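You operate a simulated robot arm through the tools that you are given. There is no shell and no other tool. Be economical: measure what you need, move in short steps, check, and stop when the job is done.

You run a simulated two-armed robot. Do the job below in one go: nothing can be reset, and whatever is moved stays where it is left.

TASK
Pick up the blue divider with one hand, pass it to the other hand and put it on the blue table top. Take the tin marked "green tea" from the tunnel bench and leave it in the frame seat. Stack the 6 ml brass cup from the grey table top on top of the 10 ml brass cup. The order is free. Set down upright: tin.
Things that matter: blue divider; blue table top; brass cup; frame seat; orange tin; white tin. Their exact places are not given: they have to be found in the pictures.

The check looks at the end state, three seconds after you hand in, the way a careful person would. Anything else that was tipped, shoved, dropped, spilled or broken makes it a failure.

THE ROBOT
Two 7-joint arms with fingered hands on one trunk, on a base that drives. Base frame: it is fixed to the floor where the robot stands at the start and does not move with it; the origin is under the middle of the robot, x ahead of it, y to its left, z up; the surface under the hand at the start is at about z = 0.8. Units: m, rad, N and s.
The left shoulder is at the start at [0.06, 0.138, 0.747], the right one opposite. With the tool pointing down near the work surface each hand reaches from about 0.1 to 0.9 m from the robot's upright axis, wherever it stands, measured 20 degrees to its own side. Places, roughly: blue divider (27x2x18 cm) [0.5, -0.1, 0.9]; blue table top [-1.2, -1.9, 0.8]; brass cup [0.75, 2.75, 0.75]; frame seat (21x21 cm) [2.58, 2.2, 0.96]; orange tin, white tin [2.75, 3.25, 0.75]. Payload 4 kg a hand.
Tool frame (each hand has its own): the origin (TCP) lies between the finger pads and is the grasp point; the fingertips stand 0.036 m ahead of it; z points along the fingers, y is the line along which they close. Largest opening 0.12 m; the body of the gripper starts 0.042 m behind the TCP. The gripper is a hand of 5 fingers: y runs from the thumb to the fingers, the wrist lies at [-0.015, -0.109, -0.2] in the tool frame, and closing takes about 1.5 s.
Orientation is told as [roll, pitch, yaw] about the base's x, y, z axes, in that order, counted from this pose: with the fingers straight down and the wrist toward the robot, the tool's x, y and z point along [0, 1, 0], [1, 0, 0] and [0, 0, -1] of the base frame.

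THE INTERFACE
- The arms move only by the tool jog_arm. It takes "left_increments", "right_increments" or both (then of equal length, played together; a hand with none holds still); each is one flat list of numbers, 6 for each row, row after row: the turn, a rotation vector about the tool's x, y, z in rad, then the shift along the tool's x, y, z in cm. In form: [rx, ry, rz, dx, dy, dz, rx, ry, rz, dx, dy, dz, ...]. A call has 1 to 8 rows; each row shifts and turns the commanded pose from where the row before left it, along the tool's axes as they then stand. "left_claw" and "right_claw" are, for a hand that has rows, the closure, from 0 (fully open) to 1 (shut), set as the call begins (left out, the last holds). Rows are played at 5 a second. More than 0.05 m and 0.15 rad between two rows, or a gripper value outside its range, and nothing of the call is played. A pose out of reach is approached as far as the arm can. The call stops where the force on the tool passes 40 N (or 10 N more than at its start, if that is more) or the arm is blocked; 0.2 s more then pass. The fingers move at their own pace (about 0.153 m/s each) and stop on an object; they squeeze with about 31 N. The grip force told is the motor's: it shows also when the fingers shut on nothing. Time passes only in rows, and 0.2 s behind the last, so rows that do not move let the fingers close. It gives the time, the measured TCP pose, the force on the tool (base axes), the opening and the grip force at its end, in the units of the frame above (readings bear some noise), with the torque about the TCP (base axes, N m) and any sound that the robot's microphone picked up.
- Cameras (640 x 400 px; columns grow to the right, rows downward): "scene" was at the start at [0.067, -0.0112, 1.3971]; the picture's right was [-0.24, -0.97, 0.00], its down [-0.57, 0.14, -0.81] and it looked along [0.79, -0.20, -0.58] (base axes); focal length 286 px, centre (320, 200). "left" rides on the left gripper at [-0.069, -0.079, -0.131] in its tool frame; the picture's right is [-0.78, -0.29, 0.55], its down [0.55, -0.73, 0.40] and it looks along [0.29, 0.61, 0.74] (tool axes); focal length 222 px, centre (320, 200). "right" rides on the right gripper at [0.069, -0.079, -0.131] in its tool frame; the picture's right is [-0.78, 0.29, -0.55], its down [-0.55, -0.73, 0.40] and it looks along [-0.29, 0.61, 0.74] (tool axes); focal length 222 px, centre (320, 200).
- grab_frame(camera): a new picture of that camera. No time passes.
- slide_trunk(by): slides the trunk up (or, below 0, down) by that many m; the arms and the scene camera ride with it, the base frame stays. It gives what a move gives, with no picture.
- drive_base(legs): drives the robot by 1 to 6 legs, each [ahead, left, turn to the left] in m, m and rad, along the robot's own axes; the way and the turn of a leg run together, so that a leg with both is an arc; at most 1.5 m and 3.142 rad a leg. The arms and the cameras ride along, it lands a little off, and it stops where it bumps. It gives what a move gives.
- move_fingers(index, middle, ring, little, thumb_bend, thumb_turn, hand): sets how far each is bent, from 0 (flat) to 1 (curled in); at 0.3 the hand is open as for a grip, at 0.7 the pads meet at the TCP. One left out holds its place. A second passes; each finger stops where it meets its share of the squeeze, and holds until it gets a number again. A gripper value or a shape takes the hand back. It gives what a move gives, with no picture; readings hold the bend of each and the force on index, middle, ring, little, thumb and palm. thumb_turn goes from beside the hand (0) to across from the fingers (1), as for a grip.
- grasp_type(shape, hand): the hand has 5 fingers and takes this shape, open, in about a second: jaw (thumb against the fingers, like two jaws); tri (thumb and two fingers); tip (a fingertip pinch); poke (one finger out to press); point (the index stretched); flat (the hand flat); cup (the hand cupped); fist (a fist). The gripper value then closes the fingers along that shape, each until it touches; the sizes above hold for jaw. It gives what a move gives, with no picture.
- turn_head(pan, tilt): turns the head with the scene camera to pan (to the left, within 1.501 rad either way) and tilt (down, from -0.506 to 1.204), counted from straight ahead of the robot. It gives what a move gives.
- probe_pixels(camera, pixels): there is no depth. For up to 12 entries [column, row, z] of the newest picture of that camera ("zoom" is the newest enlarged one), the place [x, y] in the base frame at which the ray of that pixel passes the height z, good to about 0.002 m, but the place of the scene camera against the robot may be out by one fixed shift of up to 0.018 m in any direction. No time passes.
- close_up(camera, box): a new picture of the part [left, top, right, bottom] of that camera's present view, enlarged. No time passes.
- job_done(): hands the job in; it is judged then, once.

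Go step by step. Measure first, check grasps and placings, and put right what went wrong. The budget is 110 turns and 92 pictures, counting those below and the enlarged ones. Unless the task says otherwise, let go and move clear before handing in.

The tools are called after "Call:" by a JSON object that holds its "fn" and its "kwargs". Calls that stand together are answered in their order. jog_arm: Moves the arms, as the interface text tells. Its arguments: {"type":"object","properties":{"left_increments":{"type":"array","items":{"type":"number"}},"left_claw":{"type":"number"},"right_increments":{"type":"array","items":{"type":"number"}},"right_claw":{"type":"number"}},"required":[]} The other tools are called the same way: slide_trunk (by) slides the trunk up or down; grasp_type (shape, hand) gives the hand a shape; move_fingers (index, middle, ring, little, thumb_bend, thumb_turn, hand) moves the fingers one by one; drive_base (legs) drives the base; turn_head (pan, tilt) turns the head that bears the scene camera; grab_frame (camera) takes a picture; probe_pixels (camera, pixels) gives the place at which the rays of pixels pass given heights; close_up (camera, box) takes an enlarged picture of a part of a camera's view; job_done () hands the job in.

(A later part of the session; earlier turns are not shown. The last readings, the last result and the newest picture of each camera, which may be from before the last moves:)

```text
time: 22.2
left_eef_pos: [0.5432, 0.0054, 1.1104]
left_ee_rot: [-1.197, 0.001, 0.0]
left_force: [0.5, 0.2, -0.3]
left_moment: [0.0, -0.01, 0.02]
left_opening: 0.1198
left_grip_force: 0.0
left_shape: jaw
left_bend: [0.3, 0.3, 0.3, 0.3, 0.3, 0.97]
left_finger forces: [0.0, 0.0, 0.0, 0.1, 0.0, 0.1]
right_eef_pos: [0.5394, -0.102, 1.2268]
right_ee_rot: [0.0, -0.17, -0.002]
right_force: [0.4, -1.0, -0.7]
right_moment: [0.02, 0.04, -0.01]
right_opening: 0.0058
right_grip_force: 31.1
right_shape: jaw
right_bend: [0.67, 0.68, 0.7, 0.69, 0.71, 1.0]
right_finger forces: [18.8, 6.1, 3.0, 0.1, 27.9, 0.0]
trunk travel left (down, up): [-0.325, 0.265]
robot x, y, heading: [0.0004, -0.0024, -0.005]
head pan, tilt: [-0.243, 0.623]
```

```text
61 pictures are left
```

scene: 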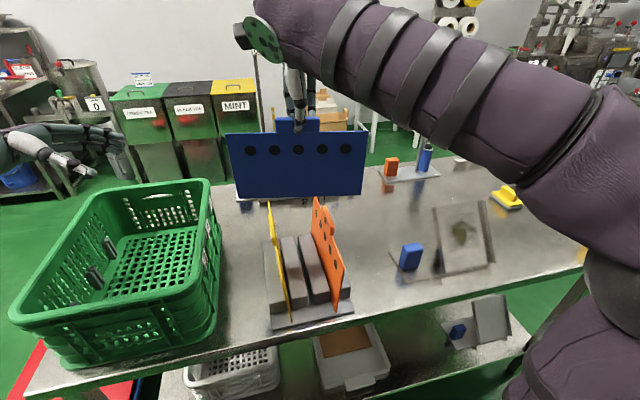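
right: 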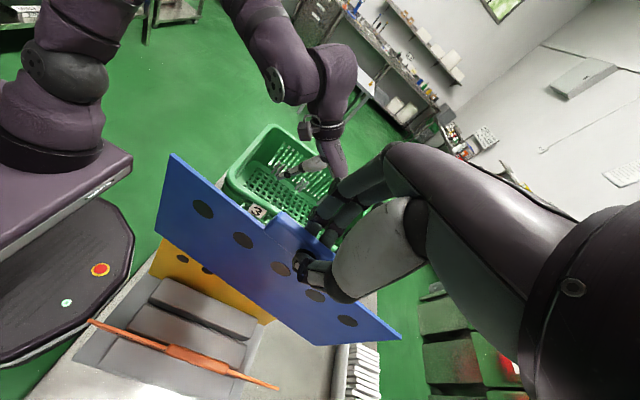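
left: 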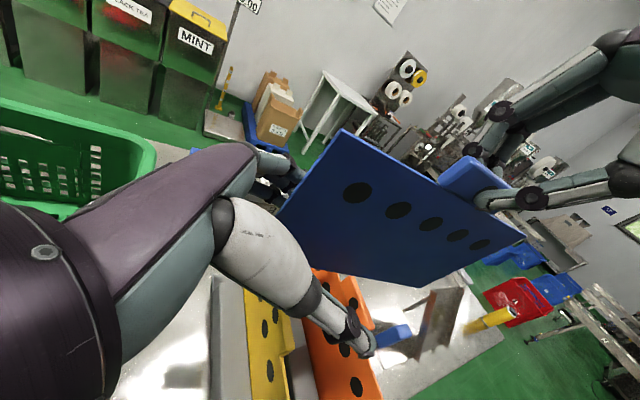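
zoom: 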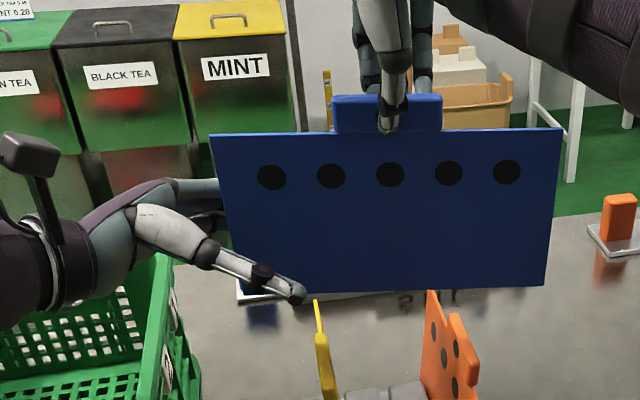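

Raise 1.5 cm to sit nearer mid-height, then close the left hand.

Call:
{"fn": "jog_arm", "kwargs": {"left_increments": [0, 0, 0, -1.6, 0, 0, 0, 0, 0, 0, 0, 0]}}

Call:
{"fn": "jog_arm", "kwargs": {"left_increments": [0, 0, 0, 0, 0, 0, 0, 0, 0, 0, 0, 0, 0, 0, 0, 0, 0, 0, 0, 0, 0, 0, 0, 0, 0, 0, 0, 0, 0, 0, 0, 0, 0, 0, 0, 0, 0, 0, 0, 0, 0, 0], "left_claw": 1.0}}

Call:
{"fn": "close_up", "kwargs": {"camera": "scene", "box": [140, 80, 400, 240]}}

```text
time: 22.8
left_eef_pos: [0.5445, 0.0005, 1.1244]
left_ee_rot: [-1.199, 0.0, 0.0]
left_force: [0.0, 0.2, -0.1]
left_moment: [-0.02, -0.04, 0.0]
left_opening: 0.1194
left_grip_force: 0.1
left_shape: jaw
left_bend: [0.3, 0.3, 0.3, 0.3, 0.3, 0.97]
left_finger forces: [0.0, 0.1, 0.0, 0.0, 0.0, 0.0]
right_eef_pos: [0.5392, -0.1026, 1.2269]
right_ee_rot: [0.0, -0.167, -0.001]
right_force: [-0.3, 0.8, -0.5]
right_moment: [0.0, 0.0, 0.03]
right_opening: 0.0055
right_grip_force: 31.0
right_shape: jaw
right_bend: [0.67, 0.68, 0.7, 0.69, 0.71, 1.0]
right_finger forces: [18.5, 5.9, 3.0, 0.1, 27.9, 0.0]
trunk travel left (down, up): [-0.325, 0.265]
robot x, y, heading: [-0.0014, 0.002, -0.003]
head pan, tilt: [-0.243, 0.623]
```

```text
time: 24.4
left_eef_pos: [0.5438, 0.0002, 1.1246]
left_ee_rot: [-1.198, 0.001, -0.002]
left_force: [-0.3, 1.0, 0.2]
left_moment: [0.03, -0.19, -0.14]
left_opening: 0.0
left_grip_force: 31.6
left_shape: jaw
left_bend: [0.69, 0.7, 0.7, 0.7, 0.7, 1.0]
left_finger forces: [13.8, 7.8, 4.0, 2.3, 27.7, 0.0]
right_eef_pos: [0.54, -0.1018, 1.2272]
right_ee_rot: [-0.001, -0.169, -0.003]
right_force: [-0.7, -0.2, -0.8]
right_moment: [-0.05, 0.18, 0.11]
right_opening: 0.006
right_grip_force: 31.2
right_shape: jaw
right_bend: [0.67, 0.68, 0.7, 0.69, 0.71, 1.0]
right_finger forces: [17.3, 8.0, 5.2, 1.5, 31.2, 0.0]
trunk travel left (down, up): [-0.325, 0.265]
robot x, y, heading: [-0.0023, 0.0012, 0.0]
head pan, tilt: [-0.243, 0.623]
```

```text
2.46 times, centred on (270, 160) of scene
```

zoom: 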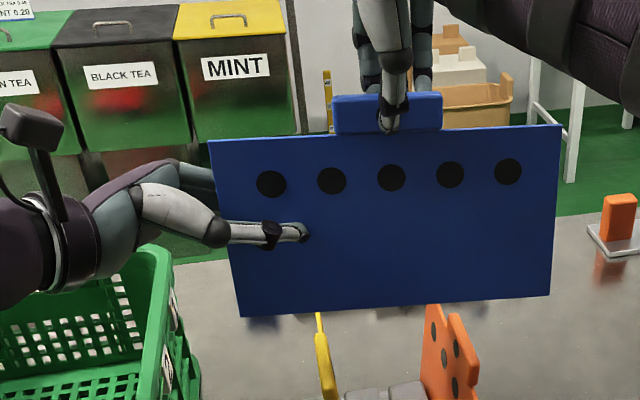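

Both hands grip the plate. Release the right hand and back it up.

Call:
{"fn": "jog_arm", "kwargs": {"right_increments": [0, 0, 0, 0, 0, 0, 0, 0, 0, 0, 0, 0, 0, 0, 0, 0, 0, 0, 0, 0, 0, 0, 0, -3, 0, 0, 0, 0, 0, -4, 0, 0, 0, 0, 0, -4, 0, 0, 0, 0, 0, 0], "right_claw": 0.3}}

Call:
{"fn": "grab_frame", "kwargs": {"camera": "scene"}}

```text
time: 26.0
left_eef_pos: [0.5449, 0.0003, 1.1249]
left_ee_rot: [-1.199, 0.0, 0.0]
left_force: [0.0, 0.0, -0.7]
left_moment: [0.15, 0.04, 0.02]
left_opening: 0.0
left_grip_force: 31.0
left_shape: jaw
left_bend: [0.68, 0.71, 0.7, 0.68, 0.7, 1.0]
left_finger forces: [18.1, 7.0, 2.6, 0.1, 27.4, 0.1]
right_eef_pos: [0.5198, -0.0991, 1.3359]
right_ee_rot: [-0.002, -0.17, -0.004]
right_force: [0.4, 0.1, 0.5]
right_moment: [-0.02, -0.01, -0.01]
right_opening: 0.084
right_grip_force: 0.1
right_shape: jaw
right_bend: [0.35, 0.38, 0.37, 0.59, 0.42, 0.99]
right_finger forces: [0.1, 0.0, 0.0, 0.0, 0.0, 0.0]
trunk travel left (down, up): [-0.325, 0.265]
robot x, y, heading: [0.0001, 0.0015, -0.007]
head pan, tilt: [-0.243, 0.623]
```

```text
59 pictures are left
```

scene: 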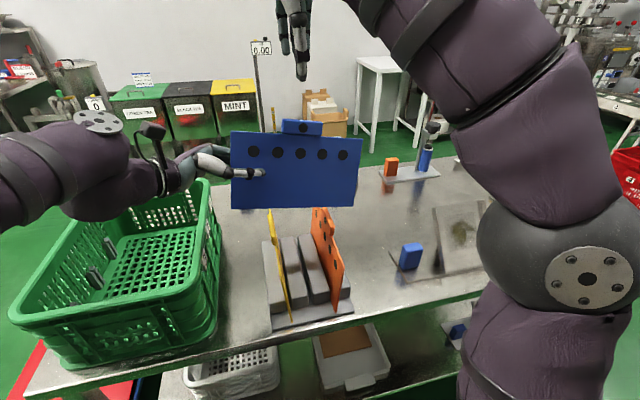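

The hand-over worked. Before driving, I'll look to the right/behind for the blue table.

Call:
{"fn": "turn_head", "kwargs": {"pan": -1.5, "tilt": 0.45}}

Call:
{"fn": "grab_frame", "kwargs": {"camera": "scene"}}

Call:
{"fn": "turn_head", "kwargs": {"pan": 1.3, "tilt": 0.4}}

Call:
{"fn": "grab_frame", "kwargs": {"camera": "scene"}}

```text
time: 27.4
left_eef_pos: [0.5452, 0.0, 1.1249]
left_ee_rot: [-1.199, 0.001, 0.0]
left_force: [-0.2, 0.2, 0.3]
left_moment: [0.15, 0.01, 0.01]
left_opening: 0.0001
left_grip_force: 31.5
left_shape: jaw
left_bend: [0.68, 0.71, 0.7, 0.68, 0.7, 1.0]
left_finger forces: [18.1, 7.1, 2.6, 0.0, 27.5, 0.1]
right_eef_pos: [0.5196, -0.0988, 1.3358]
right_ee_rot: [-0.001, -0.169, -0.002]
right_force: [-0.1, 0.8, 0.2]
right_moment: [-0.04, 0.02, 0.04]
right_opening: 0.0837
right_grip_force: 0.1
right_shape: jaw
right_bend: [0.35, 0.38, 0.37, 0.59, 0.42, 0.99]
right_finger forces: [0.0, 0.1, 0.1, 0.1, 0.0, 0.0]
trunk travel left (down, up): [-0.325, 0.265]
robot x, y, heading: [-0.0005, -0.0021, -0.003]
head pan, tilt: [-1.499, 0.45]
```

```text
58 pictures are left
```

scene: 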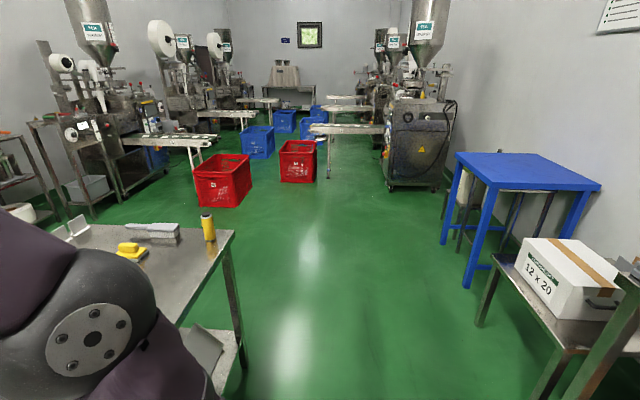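

```text
time: 29.9
left_eef_pos: [0.5459, 0.0001, 1.1255]
left_ee_rot: [-1.198, 0.001, 0.002]
left_force: [-0.1, 0.2, 0.2]
left_moment: [0.19, -0.01, 0.01]
left_opening: 0.0001
left_grip_force: 31.3
left_shape: jaw
left_bend: [0.68, 0.71, 0.7, 0.68, 0.7, 1.0]
left_finger forces: [18.1, 7.0, 2.6, 0.0, 27.4, 0.0]
right_eef_pos: [0.5195, -0.0994, 1.3352]
right_ee_rot: [-0.002, -0.17, 0.0]
right_force: [-0.5, -0.2, 0.4]
right_moment: [0.02, -0.01, 0.02]
right_opening: 0.0841
right_grip_force: 0.1
right_shape: jaw
right_bend: [0.35, 0.38, 0.37, 0.59, 0.42, 0.99]
right_finger forces: [0.1, 0.0, 0.0, 0.0, 0.0, 0.0]
trunk travel left (down, up): [-0.325, 0.265]
robot x, y, heading: [0.0011, 0.0035, 0.003]
head pan, tilt: [1.3, 0.4]
```

```text
57 pictures are left
```

scene: 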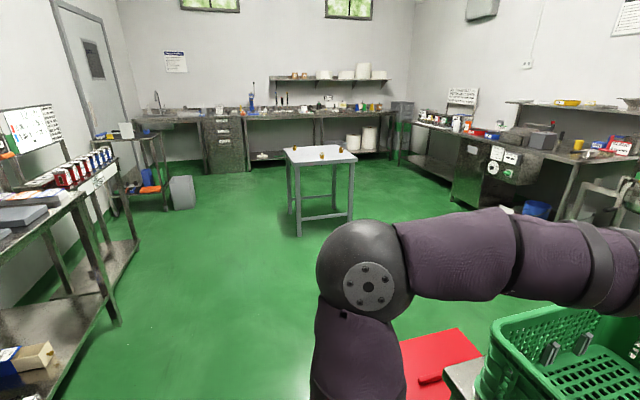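

The blue table stands at about x -0.92…-1.5, y -1.55…-2.2 (from the right-looking view), with open floor leading to it. I'll back up, strafe right, and turn around.

Call:
{"fn": "drive_base", "kwargs": {"legs": [[-0.35, 0, 0], [0, -1.4, 0], [0, -0.5, 0], [0, 0, -1.57], [0, 0, -1.57]]}}

Call:
{"fn": "turn_head", "kwargs": {"pan": 0, "tilt": 0.6}}

Call:
{"fn": "grab_frame", "kwargs": {"camera": "scene"}}

```text
time: 48.9
left_eef_pos: [-0.9222, -1.9109, 1.1252]
left_ee_rot: [-1.198, 0.001, -3.133]
left_force: [-0.4, -0.1, -0.3]
left_moment: [-0.19, 0.0, 0.03]
left_opening: 0.0
left_grip_force: 30.6
left_shape: jaw
left_bend: [0.69, 0.71, 0.7, 0.68, 0.7, 1.0]
left_finger forces: [17.4, 6.7, 2.4, 0.0, 26.0, 0.0]
right_eef_pos: [-0.8985, -1.8111, 1.3356]
right_ee_rot: [0.001, -0.17, -3.134]
right_force: [0.2, -0.4, 0.8]
right_moment: [-0.02, 0.03, 0.01]
right_opening: 0.084
right_grip_force: 0.1
right_shape: jaw
right_bend: [0.35, 0.38, 0.37, 0.59, 0.42, 0.99]
right_finger forces: [0.0, 0.0, 0.0, 0.1, 0.1, 0.1]
trunk travel left (down, up): [-0.325, 0.265]
robot x, y, heading: [-0.3753, -1.9023, -3.133]
head pan, tilt: [1.3, 0.4]
```

```text
time: 50.4
left_eef_pos: [-0.9215, -1.9103, 1.1239]
left_ee_rot: [-1.2, 0.0, -3.134]
left_force: [-0.1, -0.1, 0.0]
left_moment: [-0.16, -0.05, 0.0]
left_opening: 0.0
left_grip_force: 30.8
left_shape: jaw
left_bend: [0.69, 0.71, 0.7, 0.68, 0.7, 1.0]
left_finger forces: [17.3, 6.7, 2.4, 0.0, 26.0, 0.1]
right_eef_pos: [-0.8977, -1.8122, 1.3357]
right_ee_rot: [-0.001, -0.168, -3.134]
right_force: [-0.9, 0.2, 0.3]
right_moment: [-0.04, 0.01, 0.03]
right_opening: 0.084
right_grip_force: 0.0
right_shape: jaw
right_bend: [0.35, 0.38, 0.37, 0.59, 0.42, 0.99]
right_finger forces: [0.0, 0.0, 0.0, 0.0, 0.0, 0.0]
trunk travel left (down, up): [-0.325, 0.265]
robot x, y, heading: [-0.3774, -1.9061, -3.137]
head pan, tilt: [0.0, 0.6]
```

```text
56 pictures are left
```

scene: 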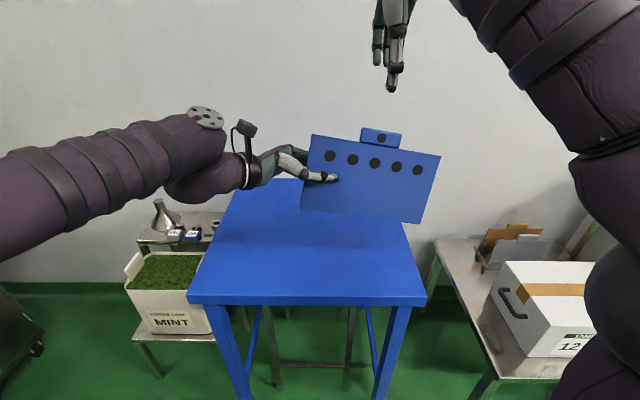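

The blue table top is bare. Measure its corners.

Call:
{"fn": "probe_pixels", "kwargs": {"camera": "scene", "pixels": [[187, 295, 0.8], [427, 298, 0.8], [405, 222, 0.8], [242, 180, 0.8], [301, 208, 1.04], [426, 222, 1.04], [311, 135, 1.19], [441, 156, 1.19]]}}

```text
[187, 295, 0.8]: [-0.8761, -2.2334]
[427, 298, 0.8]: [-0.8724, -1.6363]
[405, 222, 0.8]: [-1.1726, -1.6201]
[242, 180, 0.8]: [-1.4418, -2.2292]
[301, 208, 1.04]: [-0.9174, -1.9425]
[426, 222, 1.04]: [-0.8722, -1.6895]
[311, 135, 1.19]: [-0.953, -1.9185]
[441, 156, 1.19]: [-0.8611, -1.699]
```

Table spans x -0.875…-1.44, y -2.23…-1.63. I'll move in 0.1 m ahead and 0.12 m left, then pitch the plate to horizontal (thumb on top).

Call:
{"fn": "drive_base", "kwargs": {"legs": [[0.1, 0.12, 0]]}}

Call:
{"fn": "jog_arm", "kwargs": {"left_increments": [0.054, 0, -0.139, 0, 0, 0, 0.054, 0, -0.139, 0, 0, 0, 0.054, 0, -0.139, 0, 0, 0, 0.054, 0, -0.139, 0, 0, 0, 0.054, 0, -0.139, 0, 0, 0, 0.054, 0, -0.139, 0, 0, 0, 0.054, 0, -0.139, 0, 0, 0, 0.054, 0, -0.139, 0, 0, 0]}}

Call:
{"fn": "grab_frame", "kwargs": {"camera": "scene"}}

```text
time: 51.8
left_eef_pos: [-1.0183, -2.0353, 1.1249]
left_ee_rot: [-1.201, 0.0, -3.128]
left_force: [-0.7, -0.9, 0.5]
left_moment: [-0.15, -0.06, 0.01]
left_opening: 0.0001
left_grip_force: 30.9
left_shape: jaw
left_bend: [0.69, 0.71, 0.7, 0.68, 0.7, 1.0]
left_finger forces: [17.3, 6.8, 2.2, 0.0, 26.1, 0.1]
right_eef_pos: [-0.9953, -1.9374, 1.3352]
right_ee_rot: [-0.002, -0.17, -3.132]
right_force: [-0.4, 0.1, -0.4]
right_moment: [0.03, 0.0, -0.02]
right_opening: 0.084
right_grip_force: 0.1
right_shape: jaw
right_bend: [0.35, 0.38, 0.37, 0.59, 0.42, 0.99]
right_finger forces: [0.0, 0.0, 0.0, 0.0, 0.1, 0.1]
trunk travel left (down, up): [-0.325, 0.265]
robot x, y, heading: [-0.4718, -2.0281, -3.126]
head pan, tilt: [0.0, 0.6]
```

```text
time: 53.5
left_eef_pos: [-1.0193, -2.0352, 1.1241]
left_ee_rot: [-1.195, 1.196, -3.124]
left_force: [-0.5, -0.1, 0.2]
left_moment: [-0.16, 0.02, 0.0]
left_opening: 0.0001
left_grip_force: 31.0
left_shape: jaw
left_bend: [0.68, 0.71, 0.7, 0.68, 0.7, 1.0]
left_finger forces: [19.5, 7.4, 1.0, 0.0, 26.2, 0.0]
right_eef_pos: [-0.9953, -1.9351, 1.3357]
right_ee_rot: [0.001, -0.17, -3.13]
right_force: [-0.1, -0.4, -0.3]
right_moment: [-0.01, -0.01, 0.01]
right_opening: 0.0839
right_grip_force: 0.0
right_shape: jaw
right_bend: [0.35, 0.38, 0.37, 0.59, 0.42, 0.99]
right_finger forces: [0.0, 0.0, 0.0, 0.0, 0.1, 0.1]
trunk travel left (down, up): [-0.325, 0.265]
robot x, y, heading: [-0.4737, -2.0276, -3.129]
head pan, tilt: [0.0, 0.6]
```

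```text
55 pictures are left
```

scene: 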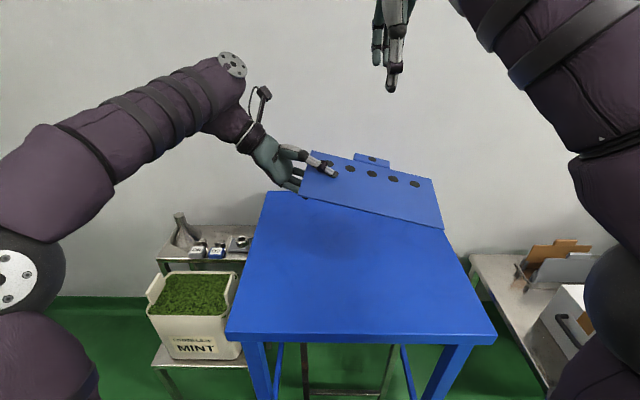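

The plate is nearly flat with its right end a bit low. Moving along tool y takes it forward and down; I'll go down 20 cm.

Call:
{"fn": "jog_arm", "kwargs": {"left_increments": [0, 0, 0, 0, 4.3, 0, 0, 0, 0, 0, 4.3, 0, 0, 0, 0, 0, 4.3, 0, 0, 0, 0, 0, 4.3, 0, 0, 0, 0, 0, 4.3, 0]}}

Call:
{"fn": "grab_frame", "kwargs": {"camera": "scene"}}

Call:
{"fn": "grab_frame", "kwargs": {"camera": "left"}}

```text
time: 54.8
left_eef_pos: [-1.0983, -2.0392, 0.9246]
left_ee_rot: [-1.198, 1.194, -3.127]
left_force: [0.2, -0.2, 0.2]
left_moment: [-0.14, 0.0, 0.01]
left_opening: 0.0
left_grip_force: 31.0
left_shape: jaw
left_bend: [0.68, 0.71, 0.7, 0.68, 0.7, 1.0]
left_finger forces: [19.1, 7.4, 1.0, 0.0, 26.0, 0.1]
right_eef_pos: [-0.9957, -1.9365, 1.335]
right_ee_rot: [0.0, -0.17, -3.13]
right_force: [-0.3, 0.8, 0.2]
right_moment: [-0.01, -0.02, -0.01]
right_opening: 0.0837
right_grip_force: 0.1
right_shape: jaw
right_bend: [0.35, 0.38, 0.37, 0.59, 0.42, 0.99]
right_finger forces: [0.1, 0.0, 0.1, 0.0, 0.0, 0.0]
trunk travel left (down, up): [-0.325, 0.265]
robot x, y, heading: [-0.473, -2.0302, -3.129]
head pan, tilt: [0.0, 0.6]
```

```text
54 pictures are left
```

scene: 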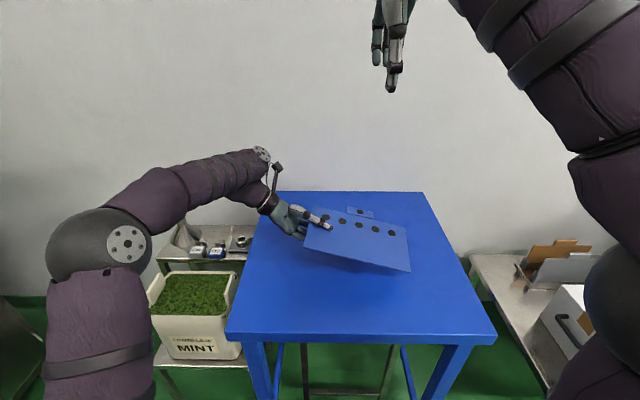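

```text
53 pictures are left
```

left: 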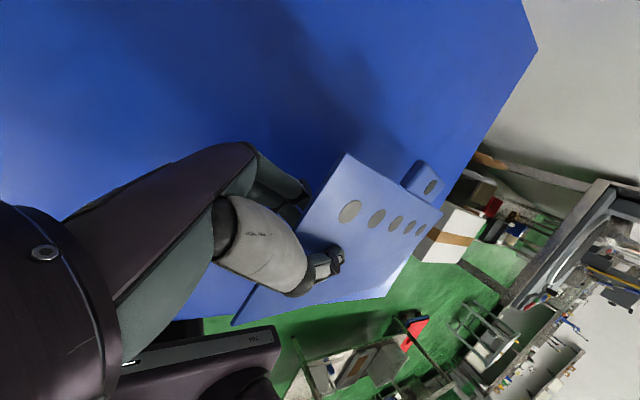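

Now straight down in small steps, watching force.

Call:
{"fn": "jog_arm", "kwargs": {"left_increments": [0, 0, 0, 0.68, 1.86, 0.26, 0, 0, 0, 0.68, 1.86, 0.26]}}

Call:
{"fn": "close_up", "kwargs": {"camera": "scene", "box": [230, 170, 430, 300]}}

```text
time: 55.4
left_eef_pos: [-1.0993, -2.0376, 0.8839]
left_ee_rot: [-1.199, 1.194, -3.125]
left_force: [0.5, -0.4, 0.6]
left_moment: [-0.16, -0.03, -0.02]
left_opening: 0.0002
left_grip_force: 31.5
left_shape: jaw
left_bend: [0.68, 0.71, 0.7, 0.68, 0.7, 1.0]
left_finger forces: [19.1, 7.6, 1.0, 0.0, 26.0, 0.0]
right_eef_pos: [-0.9949, -1.9356, 1.3351]
right_ee_rot: [-0.001, -0.17, -3.132]
right_force: [0.0, 0.3, 0.7]
right_moment: [0.01, 0.01, 0.0]
right_opening: 0.0843
right_grip_force: 0.0
right_shape: jaw
right_bend: [0.35, 0.38, 0.37, 0.59, 0.42, 0.99]
right_finger forces: [0.1, 0.1, 0.0, 0.1, 0.0, 0.1]
trunk travel left (down, up): [-0.325, 0.265]
robot x, y, heading: [-0.4731, -2.0293, -3.134]
head pan, tilt: [0.0, 0.6]
```

```text
3.08 times, centred on (330, 235) of scene
```

zoom: 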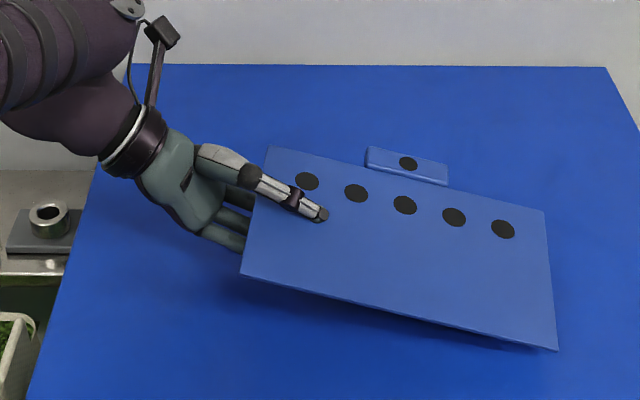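

Call:
{"fn": "jog_arm", "kwargs": {"left_increments": [0, 0, 0, 0.34, 0.93, 0.13, 0, 0, 0, 0.34, 0.93, 0.13]}}

Call:
{"fn": "close_up", "kwargs": {"camera": "scene", "box": [230, 170, 430, 300]}}

```text
time: 56.0
left_eef_pos: [-1.0978, -2.0359, 0.8631]
left_ee_rot: [-1.197, 1.195, -3.127]
left_force: [0.6, 0.0, -1.5]
left_moment: [-0.17, 0.01, 0.01]
left_opening: 0.0001
left_grip_force: 30.9
left_shape: jaw
left_bend: [0.68, 0.71, 0.7, 0.68, 0.7, 1.0]
left_finger forces: [19.3, 7.5, 1.0, 0.0, 26.0, 0.0]
right_eef_pos: [-0.9948, -1.9365, 1.3362]
right_ee_rot: [0.0, -0.17, -3.131]
right_force: [0.1, -0.4, -0.4]
right_moment: [0.03, 0.03, 0.01]
right_opening: 0.084
right_grip_force: 0.0
right_shape: jaw
right_bend: [0.35, 0.38, 0.37, 0.59, 0.42, 0.99]
right_finger forces: [0.0, 0.0, 0.1, 0.0, 0.0, 0.1]
trunk travel left (down, up): [-0.325, 0.265]
robot x, y, heading: [-0.4735, -2.0288, -3.129]
head pan, tilt: [0.0, 0.6]
```

```text
3.08 times, centred on (330, 235) of scene
```

zoom: 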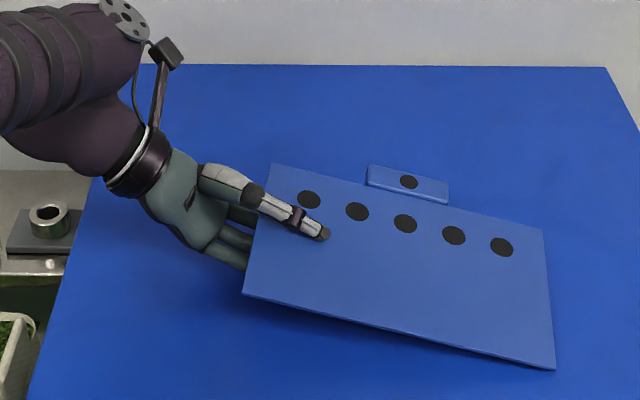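

Call:
{"fn": "jog_arm", "kwargs": {"left_increments": [0, 0, 0, 0.34, 0.93, 0.13, 0, 0, 0, 0.34, 0.93, 0.13]}}

Call:
{"fn": "close_up", "kwargs": {"camera": "scene", "box": [230, 170, 430, 300]}}

```text
time: 56.5
left_eef_pos: [-1.0994, -2.0365, 0.8508]
left_ee_rot: [-1.208, 1.183, -3.134]
left_force: [0.7, -7.5, 31.9]
left_moment: [-1.1, 0.08, 0.06]
left_opening: 0.0
left_grip_force: 31.7
left_shape: jaw
left_bend: [0.68, 0.7, 0.7, 0.68, 0.7, 1.0]
left_finger forces: [18.2, 35.1, 9.8, 0.0, 28.4, 0.1]
right_eef_pos: [-0.9917, -1.9377, 1.3371]
right_ee_rot: [0.0, -0.173, -3.131]
right_force: [-0.1, 0.2, -0.3]
right_moment: [0.0, -0.03, 0.03]
right_opening: 0.084
right_grip_force: 0.0
right_shape: jaw
right_bend: [0.35, 0.38, 0.37, 0.59, 0.42, 0.99]
right_finger forces: [0.0, 0.1, 0.0, 0.0, 0.0, 0.0]
trunk travel left (down, up): [-0.325, 0.265]
robot x, y, heading: [-0.4699, -2.0266, -3.13]
head pan, tilt: [0.0, 0.6]
```

```text
3.08 times, centred on (330, 235) of scene
```

zoom: 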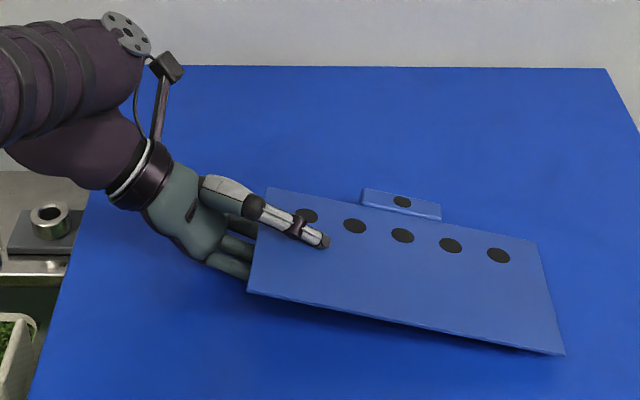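

The middle finger touched the table (32 N). I'll ease up 1 cm, tilt the right end down a little, then lift only the thumb.

Call:
{"fn": "jog_arm", "kwargs": {"left_increments": [0, 0, 0, -0.34, -0.93, -0.13, -0.087, 0.037, -0.034, 0, 0, 0, 0, 0, 0, 0, 0, 0]}}

Call:
{"fn": "close_up", "kwargs": {"camera": "scene", "box": [230, 170, 430, 300]}}

```text
time: 57.4
left_eef_pos: [-1.0966, -2.0369, 0.8543]
left_ee_rot: [-0.927, 1.182, -2.873]
left_force: [1.2, 0.3, -0.3]
left_moment: [-0.07, -0.01, -0.02]
left_opening: 0.0
left_grip_force: 30.9
left_shape: jaw
left_bend: [0.68, 0.7, 0.7, 0.68, 0.71, 1.0]
left_finger forces: [18.9, 6.3, 0.8, 0.0, 24.9, 0.1]
right_eef_pos: [-0.9941, -1.9349, 1.3364]
right_ee_rot: [0.001, -0.168, -3.131]
right_force: [-0.2, -0.2, 0.6]
right_moment: [0.01, 0.0, -0.02]
right_opening: 0.084
right_grip_force: 0.1
right_shape: jaw
right_bend: [0.35, 0.38, 0.37, 0.59, 0.42, 0.99]
right_finger forces: [0.0, 0.0, 0.0, 0.1, 0.0, 0.0]
trunk travel left (down, up): [-0.325, 0.265]
robot x, y, heading: [-0.4746, -2.0315, -3.13]
head pan, tilt: [0.0, 0.6]
```

```text
3.08 times, centred on (330, 235) of scene
```

zoom: 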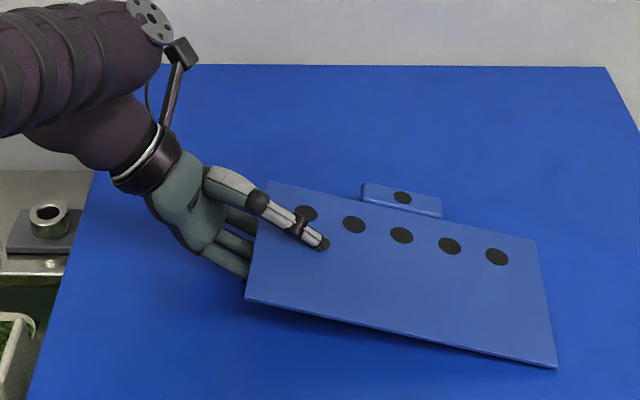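

Near-right corner seems at the table. Now lift only the thumb.

Call:
{"fn": "move_fingers", "kwargs": {"hand": "left", "thumb_bend": 0.35}}

Call:
{"fn": "close_up", "kwargs": {"camera": "scene", "box": [230, 170, 430, 300]}}

```text
time: 58.4
left_eef_pos: [-1.0979, -2.0371, 0.8546]
left_ee_rot: [-0.931, 1.179, -2.881]
left_force: [-0.4, -0.1, -0.8]
left_moment: [-0.08, 0.03, 0.0]
left_opening: 0.0354
left_grip_force: 0.6
left_shape: fingers
left_bend: [0.73, 0.72, 0.7, 0.68, 0.35, 1.0]
left_finger forces: [1.0, 0.1, 0.0, 0.0, 0.0, 0.0]
right_eef_pos: [-0.994, -1.9363, 1.3364]
right_ee_rot: [-0.001, -0.17, -3.132]
right_force: [-0.5, 0.3, 0.3]
right_moment: [0.03, -0.01, -0.01]
right_opening: 0.0838
right_grip_force: 0.1
right_shape: jaw
right_bend: [0.35, 0.38, 0.37, 0.59, 0.42, 0.99]
right_finger forces: [0.0, 0.0, 0.0, 0.0, 0.0, 0.0]
trunk travel left (down, up): [-0.325, 0.265]
robot x, y, heading: [-0.4713, -2.0293, -3.13]
head pan, tilt: [0.0, 0.6]
```

```text
3.08 times, centred on (330, 235) of scene
```

zoom: 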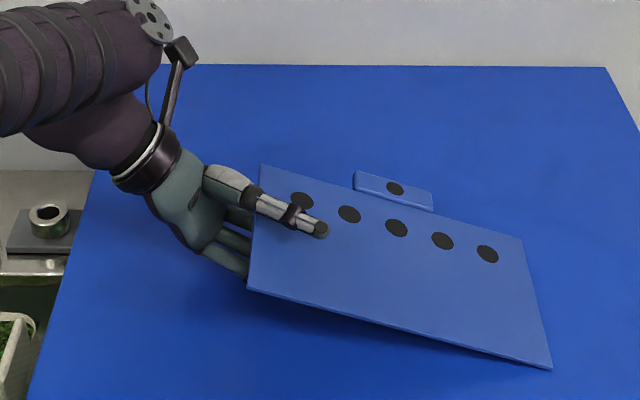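

Plate rests on the fingers and its right edge. Withdraw the hand to the left from under it.

Call:
{"fn": "jog_arm", "kwargs": {"left_increments": [0, 0, 0, 0, 0.4, -2.5, 0, 0, 0, 0, 0.4, -2.5, 0, 0, 0, 0, 0.4, -2.5, 0, 0, 0, 0, 0.2, -2.5, 0, 0, 0, 0, 0, -3]}}

Call:
{"fn": "grab_frame", "kwargs": {"camera": "scene"}}

```text
time: 59.5
left_eef_pos: [-1.1446, -2.1564, 0.8723]
left_ee_rot: [-0.932, 1.18, -2.879]
left_force: [0.1, -0.4, 0.4]
left_moment: [-0.04, -0.01, -0.01]
left_opening: 0.0349
left_grip_force: 0.3
left_shape: fingers
left_bend: [0.73, 0.72, 0.7, 0.68, 0.35, 1.0]
left_finger forces: [1.0, 0.0, 0.1, 0.0, 0.1, 0.0]
right_eef_pos: [-0.9945, -1.9368, 1.3344]
right_ee_rot: [0.0, -0.17, -3.131]
right_force: [0.8, 0.8, -0.6]
right_moment: [-0.01, -0.02, 0.0]
right_opening: 0.0838
right_grip_force: 0.1
right_shape: jaw
right_bend: [0.35, 0.38, 0.37, 0.59, 0.42, 0.99]
right_finger forces: [0.0, 0.0, 0.0, 0.0, 0.0, 0.0]
trunk travel left (down, up): [-0.325, 0.265]
robot x, y, heading: [-0.4739, -2.0291, -3.13]
head pan, tilt: [0.0, 0.6]
```

```text
47 pictures are left
```

scene: 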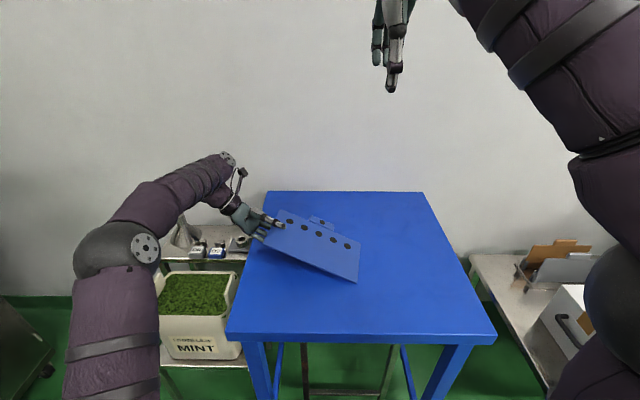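

The plate got dragged along with the hand. Look closely.

Call:
{"fn": "close_up", "kwargs": {"camera": "scene", "box": [200, 170, 400, 295]}}

Call:
{"fn": "grab_frame", "kwargs": {"camera": "left"}}

```text
3.20 times, centred on (300, 232) of scene
```

zoom: 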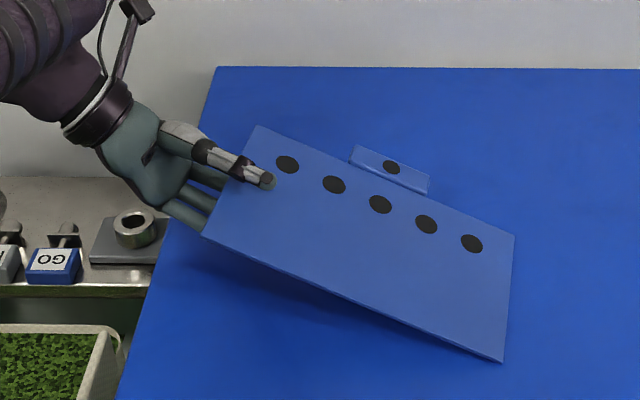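

```text
45 pictures are left
```

left: 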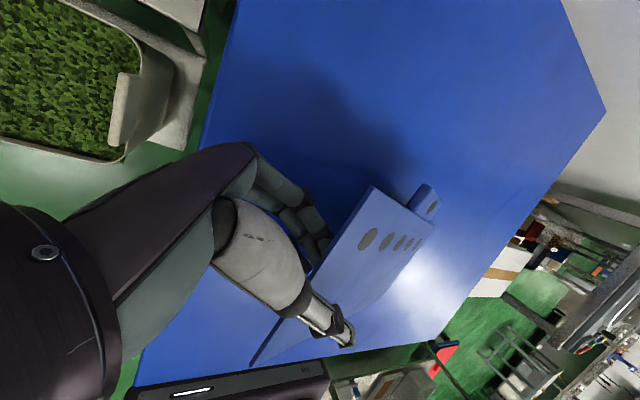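

The plate rides on the fingers by friction. I'll carry it back right 8 cm, then hold its right end down with the right hand while withdrawing the left.

Call:
{"fn": "jog_arm", "kwargs": {"left_increments": [0, 0, 0, 0, 0, 3, 0, 0, 0, 0, -0.2, 2.5, 0, 0, 0, 0, -0.4, 2.5, 0, 0, 0, 0, -0.2, 1.5]}}

Call:
{"fn": "grasp_type", "kwargs": {"hand": "right", "shape": "fist"}}

Call:
{"fn": "close_up", "kwargs": {"camera": "scene", "box": [230, 170, 430, 295]}}

```text
time: 60.5
left_eef_pos: [-1.1131, -2.0703, 0.8559]
left_ee_rot: [-0.93, 1.18, -2.878]
left_force: [0.5, -0.1, -0.7]
left_moment: [-0.01, 0.01, -0.02]
left_opening: 0.0348
left_grip_force: 0.2
left_shape: fingers
left_bend: [0.73, 0.72, 0.7, 0.68, 0.35, 1.0]
left_finger forces: [0.9, 0.0, 0.0, 0.0, 0.0, 0.0]
right_eef_pos: [-0.9949, -1.9372, 1.336]
right_ee_rot: [0.001, -0.169, -3.131]
right_force: [0.3, 0.4, -0.5]
right_moment: [-0.02, -0.04, -0.01]
right_opening: 0.0838
right_grip_force: 0.2
right_shape: jaw
right_bend: [0.35, 0.38, 0.37, 0.59, 0.42, 0.99]
right_finger forces: [0.0, 0.0, 0.0, 0.0, 0.0, 0.0]
trunk travel left (down, up): [-0.325, 0.265]
robot x, y, heading: [-0.4721, -2.0247, -3.125]
head pan, tilt: [0.0, 0.6]
```

```text
time: 61.5
left_eef_pos: [-1.1134, -2.0699, 0.8569]
left_ee_rot: [-0.932, 1.181, -2.879]
left_force: [0.5, 1.2, -0.6]
left_moment: [0.0, 0.02, 0.0]
left_opening: 0.0346
left_grip_force: 0.1
left_shape: fingers
left_bend: [0.73, 0.72, 0.7, 0.68, 0.35, 1.0]
left_finger forces: [0.9, 0.0, 0.2, 0.1, 0.0, 0.0]
right_eef_pos: [-0.9945, -1.9357, 1.3364]
right_ee_rot: [-0.001, -0.169, -3.131]
right_force: [0.0, -0.8, 0.0]
right_moment: [0.02, -0.03, 0.0]
right_opening: 0.0
right_grip_force: 0.0
right_shape: fist
right_bend: [1.0, 1.0, 1.0, 1.0, 0.96, 0.85]
right_finger forces: [0.1, 0.0, 0.1, 0.0, 0.1, 0.0]
trunk travel left (down, up): [-0.325, 0.265]
robot x, y, heading: [-0.4723, -2.0287, -3.134]
head pan, tilt: [0.0, 0.6]
```

```text
3.20 times, centred on (330, 232) of scene
```

zoom: 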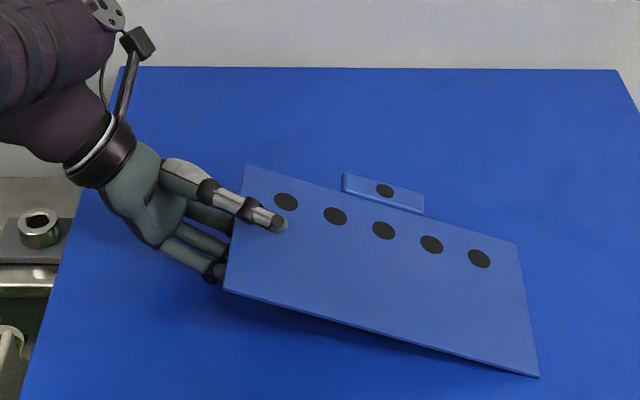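

The hand has slipped about 3 cm outward relative to the plate. I'll withdraw again, faster, in larger rows.

Call:
{"fn": "jog_arm", "kwargs": {"left_increments": [0, 0, 0, 0, 0.2, -4.9, 0, 0, 0, 0, 0.2, -4.9]}}

Call:
{"fn": "close_up", "kwargs": {"camera": "scene", "box": [200, 170, 400, 295]}}

```text
time: 62.0
left_eef_pos: [-1.1484, -2.1602, 0.8737]
left_ee_rot: [-0.934, 1.183, -2.882]
left_force: [-0.1, -1.0, 0.3]
left_moment: [0.01, -0.01, -0.05]
left_opening: 0.0343
left_grip_force: 0.0
left_shape: fingers
left_bend: [0.73, 0.72, 0.7, 0.68, 0.35, 1.0]
left_finger forces: [0.0, 0.0, 0.0, 0.0, 0.1, 0.0]
right_eef_pos: [-0.9954, -1.9366, 1.3348]
right_ee_rot: [-0.001, -0.169, -3.132]
right_force: [0.9, -0.7, 0.3]
right_moment: [0.0, 0.03, -0.01]
right_opening: 0.0
right_grip_force: 0.0
right_shape: fist
right_bend: [1.0, 1.0, 1.0, 1.0, 0.96, 0.85]
right_finger forces: [0.0, 0.1, 0.0, 0.1, 0.0, 0.0]
trunk travel left (down, up): [-0.325, 0.265]
robot x, y, heading: [-0.4763, -2.0271, -3.127]
head pan, tilt: [0.0, 0.6]
```

```text
3.20 times, centred on (300, 232) of scene
```

zoom: 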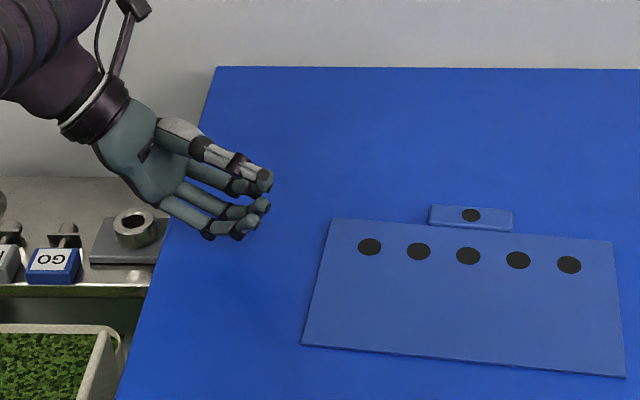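

The divider lies flat on the blue table. Raise the left hand and restore its neutral orientation.

Call:
{"fn": "jog_arm", "kwargs": {"left_increments": [0, 0, 0, 0, -4.5, 0, 0, 0, 0, 0, -4.5, 0, 0, 0, 0, 0, -4.5, 0, 0, 0, 0, 0, -4.5, 0, 0.087, -0.037, 0.034, 0, -4, 0, -0.054, 0, 0.139, 0, 0, 0, -0.054, 0, 0.139, 0, 0, 0, -0.054, 0, 0.139, 0, 0, 0], "left_claw": 0.2}}

Call:
{"fn": "jog_arm", "kwargs": {"left_increments": [-0.054, 0, 0.139, 0, 0, 0, -0.054, 0, 0.139, 0, 0, 0, -0.054, 0, 0.139, 0, 0, 0, -0.054, 0, 0.139, 0, 0, 0, -0.054, 0, 0.139, 0, 0, 0, 0, 0.15, 0, 0, 0, 0, 0, 0.15, 0, 0, 0, 0, 0, 0.15, 0, 0, 0, 0]}}

Call:
{"fn": "jog_arm", "kwargs": {"left_increments": [0, 0.15, 0, 0, 0, 0, 0, 0.15, 0, 0, 0, 0, 0, 0.15, 0, 0, 0, 0, 0, 0.15, 0, 0, 0, 0, 0, 0.15, 0, 0, 0, 0]}}

```text
time: 63.9
left_eef_pos: [-1.0648, -2.1378, 1.0786]
left_ee_rot: [-1.199, 0.742, -3.129]
left_force: [-0.1, -0.5, -0.2]
left_moment: [-0.03, 0.0, 0.0]
left_opening: 0.0959
left_grip_force: 0.1
left_shape: jaw
left_bend: [0.32, 0.35, 0.34, 0.51, 0.39, 0.99]
left_finger forces: [0.0, 0.1, 0.0, 0.0, 0.0, 0.0]
right_eef_pos: [-0.9949, -1.9365, 1.3352]
right_ee_rot: [0.001, -0.169, -3.13]
right_force: [-0.5, -0.1, -0.1]
right_moment: [-0.04, 0.01, -0.01]
right_opening: 0.0
right_grip_force: 0.0
right_shape: fist
right_bend: [1.0, 1.0, 1.0, 1.0, 0.96, 0.85]
right_finger forces: [0.0, 0.0, 0.0, 0.0, 0.0, 0.0]
trunk travel left (down, up): [-0.325, 0.265]
robot x, y, heading: [-0.4746, -2.0292, -3.128]
head pan, tilt: [0.0, 0.6]
```

```text
time: 65.7
left_eef_pos: [-1.0643, -2.1374, 1.08]
left_ee_rot: [-0.75, 0.001, -3.129]
left_force: [0.4, 0.2, 0.4]
left_moment: [0.01, 0.03, -0.02]
left_opening: 0.0956
left_grip_force: 0.0
left_shape: jaw
left_bend: [0.32, 0.35, 0.34, 0.51, 0.39, 0.99]
left_finger forces: [0.0, 0.1, 0.1, 0.1, 0.0, 0.1]
right_eef_pos: [-0.9949, -1.9354, 1.3351]
right_ee_rot: [0.001, -0.171, -3.131]
right_force: [0.1, -0.4, -0.3]
right_moment: [0.0, -0.01, -0.02]
right_opening: 0.0001
right_grip_force: 0.1
right_shape: fist
right_bend: [1.0, 1.0, 1.0, 1.0, 0.96, 0.85]
right_finger forces: [0.0, 0.1, 0.1, 0.0, 0.0, 0.1]
trunk travel left (down, up): [-0.325, 0.265]
robot x, y, heading: [-0.4727, -2.0284, -3.13]
head pan, tilt: [0.0, 0.6]
```

```text
time: 66.8
left_eef_pos: [-1.0647, -2.1373, 1.0783]
left_ee_rot: [0.003, 0.001, -3.128]
left_force: [-0.6, -0.1, -0.2]
left_moment: [-0.03, 0.0, 0.01]
left_opening: 0.0956
left_grip_force: 0.0
left_shape: jaw
left_bend: [0.32, 0.35, 0.34, 0.51, 0.39, 0.99]
left_finger forces: [0.0, 0.0, 0.0, 0.0, 0.1, 0.1]
right_eef_pos: [-0.995, -1.9355, 1.3366]
right_ee_rot: [0.0, -0.169, -3.13]
right_force: [-0.2, 0.1, 0.2]
right_moment: [0.02, -0.03, 0.05]
right_opening: 0.0003
right_grip_force: 0.1
right_shape: fist
right_bend: [1.0, 1.0, 1.0, 1.0, 0.96, 0.85]
right_finger forces: [0.1, 0.1, 0.0, 0.0, 0.0, 0.1]
trunk travel left (down, up): [-0.325, 0.265]
robot x, y, heading: [-0.4723, -2.0316, -3.13]
head pan, tilt: [0.0, 0.6]
```

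Divider done. Now reset the right hand, back away, turn, and drive up the corridor toward the small cup table near (0.75, 2.75).

Call:
{"fn": "jog_arm", "kwargs": {"right_increments": [0.085, 0, 0, 0, 0, 0, 0.085, 0, 0, 0, 0, 0], "left_increments": [0, 0, 0, 0, 0, -4, 0, 0, 0, 0, 0, -4]}}

Call:
{"fn": "grasp_type", "kwargs": {"hand": "right", "shape": "jaw"}}

Call:
{"fn": "drive_base", "kwargs": {"legs": [[-0.13, 0, 0], [0, 0, 1.57], [0, 0, 1.57], [0, 1.5, 0], [0, 1.5, 0], [0, 1.2, 0]]}}

Call:
{"fn": "turn_head", "kwargs": {"pan": 0.3, "tilt": 0.45}}

Call:
{"fn": "grab_frame", "kwargs": {"camera": "scene"}}

```text
time: 67.5
left_eef_pos: [-1.064, -2.1349, 1.161]
left_ee_rot: [0.0, 0.0, -3.131]
left_force: [0.1, 0.0, 0.0]
left_moment: [-0.04, 0.01, 0.03]
left_opening: 0.0957
left_grip_force: 0.0
left_shape: jaw
left_bend: [0.32, 0.35, 0.34, 0.51, 0.39, 0.99]
left_finger forces: [0.0, 0.0, 0.0, 0.0, 0.0, 0.1]
right_eef_pos: [-0.9871, -1.9332, 1.3271]
right_ee_rot: [0.002, -0.001, -3.131]
right_force: [-0.8, 1.3, -0.3]
right_moment: [-0.04, 0.05, 0.02]
right_opening: 0.0002
right_grip_force: 0.1
right_shape: fist
right_bend: [1.0, 1.0, 1.0, 1.0, 0.96, 0.85]
right_finger forces: [0.0, 0.0, 0.1, 0.0, 0.1, 0.0]
right hand out of reach, approached as far as the arm can: row 2
trunk travel left (down, up): [-0.325, 0.265]
robot x, y, heading: [-0.4757, -2.027, -3.131]
head pan, tilt: [0.0, 0.6]
```

```text
time: 68.3
left_eef_pos: [-1.0653, -2.1378, 1.16]
left_ee_rot: [-0.002, 0.001, -3.131]
left_force: [0.1, -0.1, -0.2]
left_moment: [0.01, 0.0, -0.02]
left_opening: 0.096
left_grip_force: 0.2
left_shape: jaw
left_bend: [0.32, 0.35, 0.34, 0.51, 0.39, 0.99]
left_finger forces: [0.1, 0.1, 0.0, 0.0, 0.0, 0.0]
right_eef_pos: [-0.9881, -1.9359, 1.3278]
right_ee_rot: [0.001, -0.001, -3.132]
right_force: [-0.3, 0.3, 0.1]
right_moment: [-0.01, 0.04, -0.01]
right_opening: 0.1198
right_grip_force: 0.1
right_shape: jaw
right_bend: [0.3, 0.3, 0.3, 0.3, 0.3, 0.97]
right_finger forces: [0.0, 0.0, 0.0, 0.0, 0.0, 0.0]
trunk travel left (down, up): [-0.325, 0.265]
robot x, y, heading: [-0.4752, -2.0282, -3.129]
head pan, tilt: [0.0, 0.6]
```

```text
time: 97.2
left_eef_pos: [0.1635, 2.3107, 1.1602]
left_ee_rot: [0.001, 0.0, 0.02]
left_force: [-0.3, -0.4, -0.3]
left_moment: [-0.01, -0.02, 0.0]
left_opening: 0.0956
left_grip_force: 0.0
left_shape: jaw
left_bend: [0.32, 0.35, 0.34, 0.51, 0.39, 0.99]
left_finger forces: [0.0, 0.1, 0.0, 0.0, 0.1, 0.0]
right_eef_pos: [0.0887, 2.1084, 1.3262]
right_ee_rot: [0.0, -0.001, 0.018]
right_force: [-0.3, 0.3, 0.3]
right_moment: [0.03, 0.0, 0.0]
right_opening: 0.1197
right_grip_force: 0.1
right_shape: jaw
right_bend: [0.3, 0.3, 0.3, 0.3, 0.3, 0.97]
right_finger forces: [0.0, 0.0, 0.1, 0.1, 0.0, 0.0]
trunk travel left (down, up): [-0.325, 0.265]
robot x, y, heading: [-0.4278, 2.1961, 0.017]
head pan, tilt: [0.0, 0.6]
```

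```text
time: 98.0
left_eef_pos: [0.1637, 2.3098, 1.1594]
left_ee_rot: [0.001, -0.001, 0.021]
left_force: [-0.2, 0.2, 0.8]
left_moment: [0.0, -0.04, -0.02]
left_opening: 0.0955
left_grip_force: 0.0
left_shape: jaw
left_bend: [0.32, 0.35, 0.34, 0.51, 0.39, 0.99]
left_finger forces: [0.1, 0.0, 0.1, 0.1, 0.0, 0.1]
right_eef_pos: [0.0898, 2.1087, 1.3267]
right_ee_rot: [0.001, 0.002, 0.017]
right_force: [0.2, -0.6, -0.3]
right_moment: [-0.01, 0.01, 0.03]
right_opening: 0.1196
right_grip_force: 0.0
right_shape: jaw
right_bend: [0.3, 0.3, 0.3, 0.3, 0.3, 0.97]
right_finger forces: [0.0, 0.0, 0.1, 0.1, 0.1, 0.0]
trunk travel left (down, up): [-0.325, 0.265]
robot x, y, heading: [-0.4262, 2.1951, 0.023]
head pan, tilt: [0.3, 0.45]
```

```text
42 pictures are left
```

scene: 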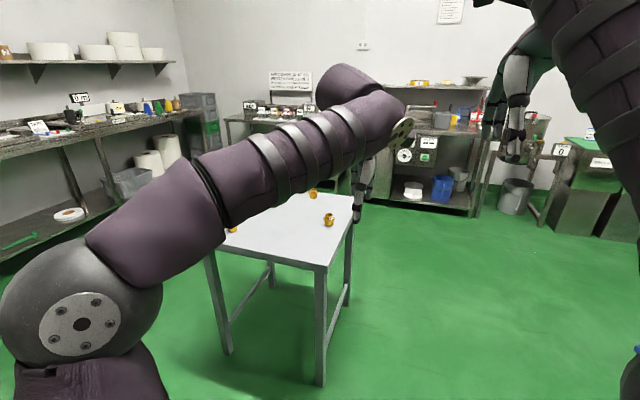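

Three brass cups are seen, at (329,219), (313,194) and (232,228). I'll measure the table and zoom.

Call:
{"fn": "probe_pixels", "kwargs": {"camera": "scene", "pixels": [[326, 269, 0.75], [353, 197, 0.75], [329, 225, 0.75], [313, 198, 0.75], [232, 232, 0.75]]}}

Call:
{"fn": "drive_base", "kwargs": {"legs": [[0.3, 0.4, 0]]}}

Call:
{"fn": "turn_head", "kwargs": {"pan": 0, "tilt": 0.6}}

Call:
{"fn": "grab_frame", "kwargs": {"camera": "scene"}}

```text
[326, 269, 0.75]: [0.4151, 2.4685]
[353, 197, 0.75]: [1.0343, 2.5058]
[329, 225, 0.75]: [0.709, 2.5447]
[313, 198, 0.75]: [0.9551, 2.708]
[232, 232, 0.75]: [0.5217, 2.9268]
```

```text
time: 100.9
left_eef_pos: [0.4522, 2.7125, 1.1599]
left_ee_rot: [0.0, 0.001, 0.018]
left_force: [0.0, -0.8, 0.1]
left_moment: [-0.01, 0.0, -0.04]
left_opening: 0.0958
left_grip_force: 0.0
left_shape: jaw
left_bend: [0.32, 0.35, 0.34, 0.51, 0.39, 0.99]
left_finger forces: [0.1, 0.0, 0.1, 0.0, 0.0, 0.1]
right_eef_pos: [0.378, 2.5105, 1.327]
right_ee_rot: [0.0, 0.0, 0.013]
right_force: [0.2, -0.4, 0.5]
right_moment: [-0.01, 0.02, -0.01]
right_opening: 0.1195
right_grip_force: 0.1
right_shape: jaw
right_bend: [0.3, 0.3, 0.3, 0.3, 0.3, 0.97]
right_finger forces: [0.0, 0.0, 0.1, 0.0, 0.1, 0.0]
trunk travel left (down, up): [-0.325, 0.265]
robot x, y, heading: [-0.1406, 2.6012, 0.019]
head pan, tilt: [0.3, 0.45]
```

```text
time: 101.7
left_eef_pos: [0.453, 2.7124, 1.1599]
left_ee_rot: [-0.001, 0.0, 0.018]
left_force: [0.2, -0.4, 0.1]
left_moment: [0.03, 0.01, -0.01]
left_opening: 0.0959
left_grip_force: 0.1
left_shape: jaw
left_bend: [0.32, 0.35, 0.34, 0.51, 0.39, 0.99]
left_finger forces: [0.0, 0.1, 0.0, 0.0, 0.0, 0.1]
right_eef_pos: [0.3772, 2.511, 1.327]
right_ee_rot: [-0.001, 0.0, 0.016]
right_force: [-0.4, -0.5, 0.2]
right_moment: [-0.02, 0.01, -0.01]
right_opening: 0.1194
right_grip_force: 0.1
right_shape: jaw
right_bend: [0.3, 0.3, 0.3, 0.3, 0.3, 0.97]
right_finger forces: [0.0, 0.0, 0.1, 0.1, 0.0, 0.0]
trunk travel left (down, up): [-0.325, 0.265]
robot x, y, heading: [-0.1369, 2.5969, 0.015]
head pan, tilt: [0.0, 0.6]
```

```text
41 pictures are left
```

scene: 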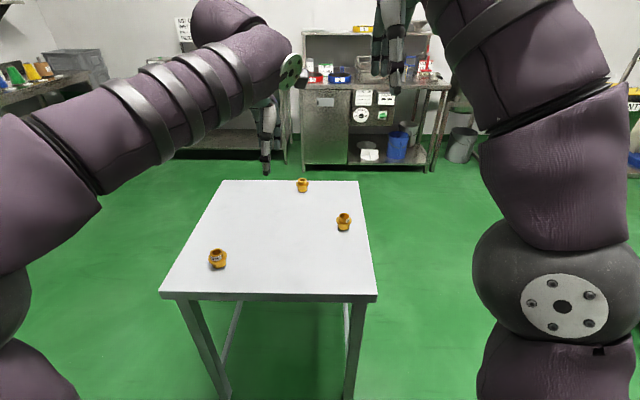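

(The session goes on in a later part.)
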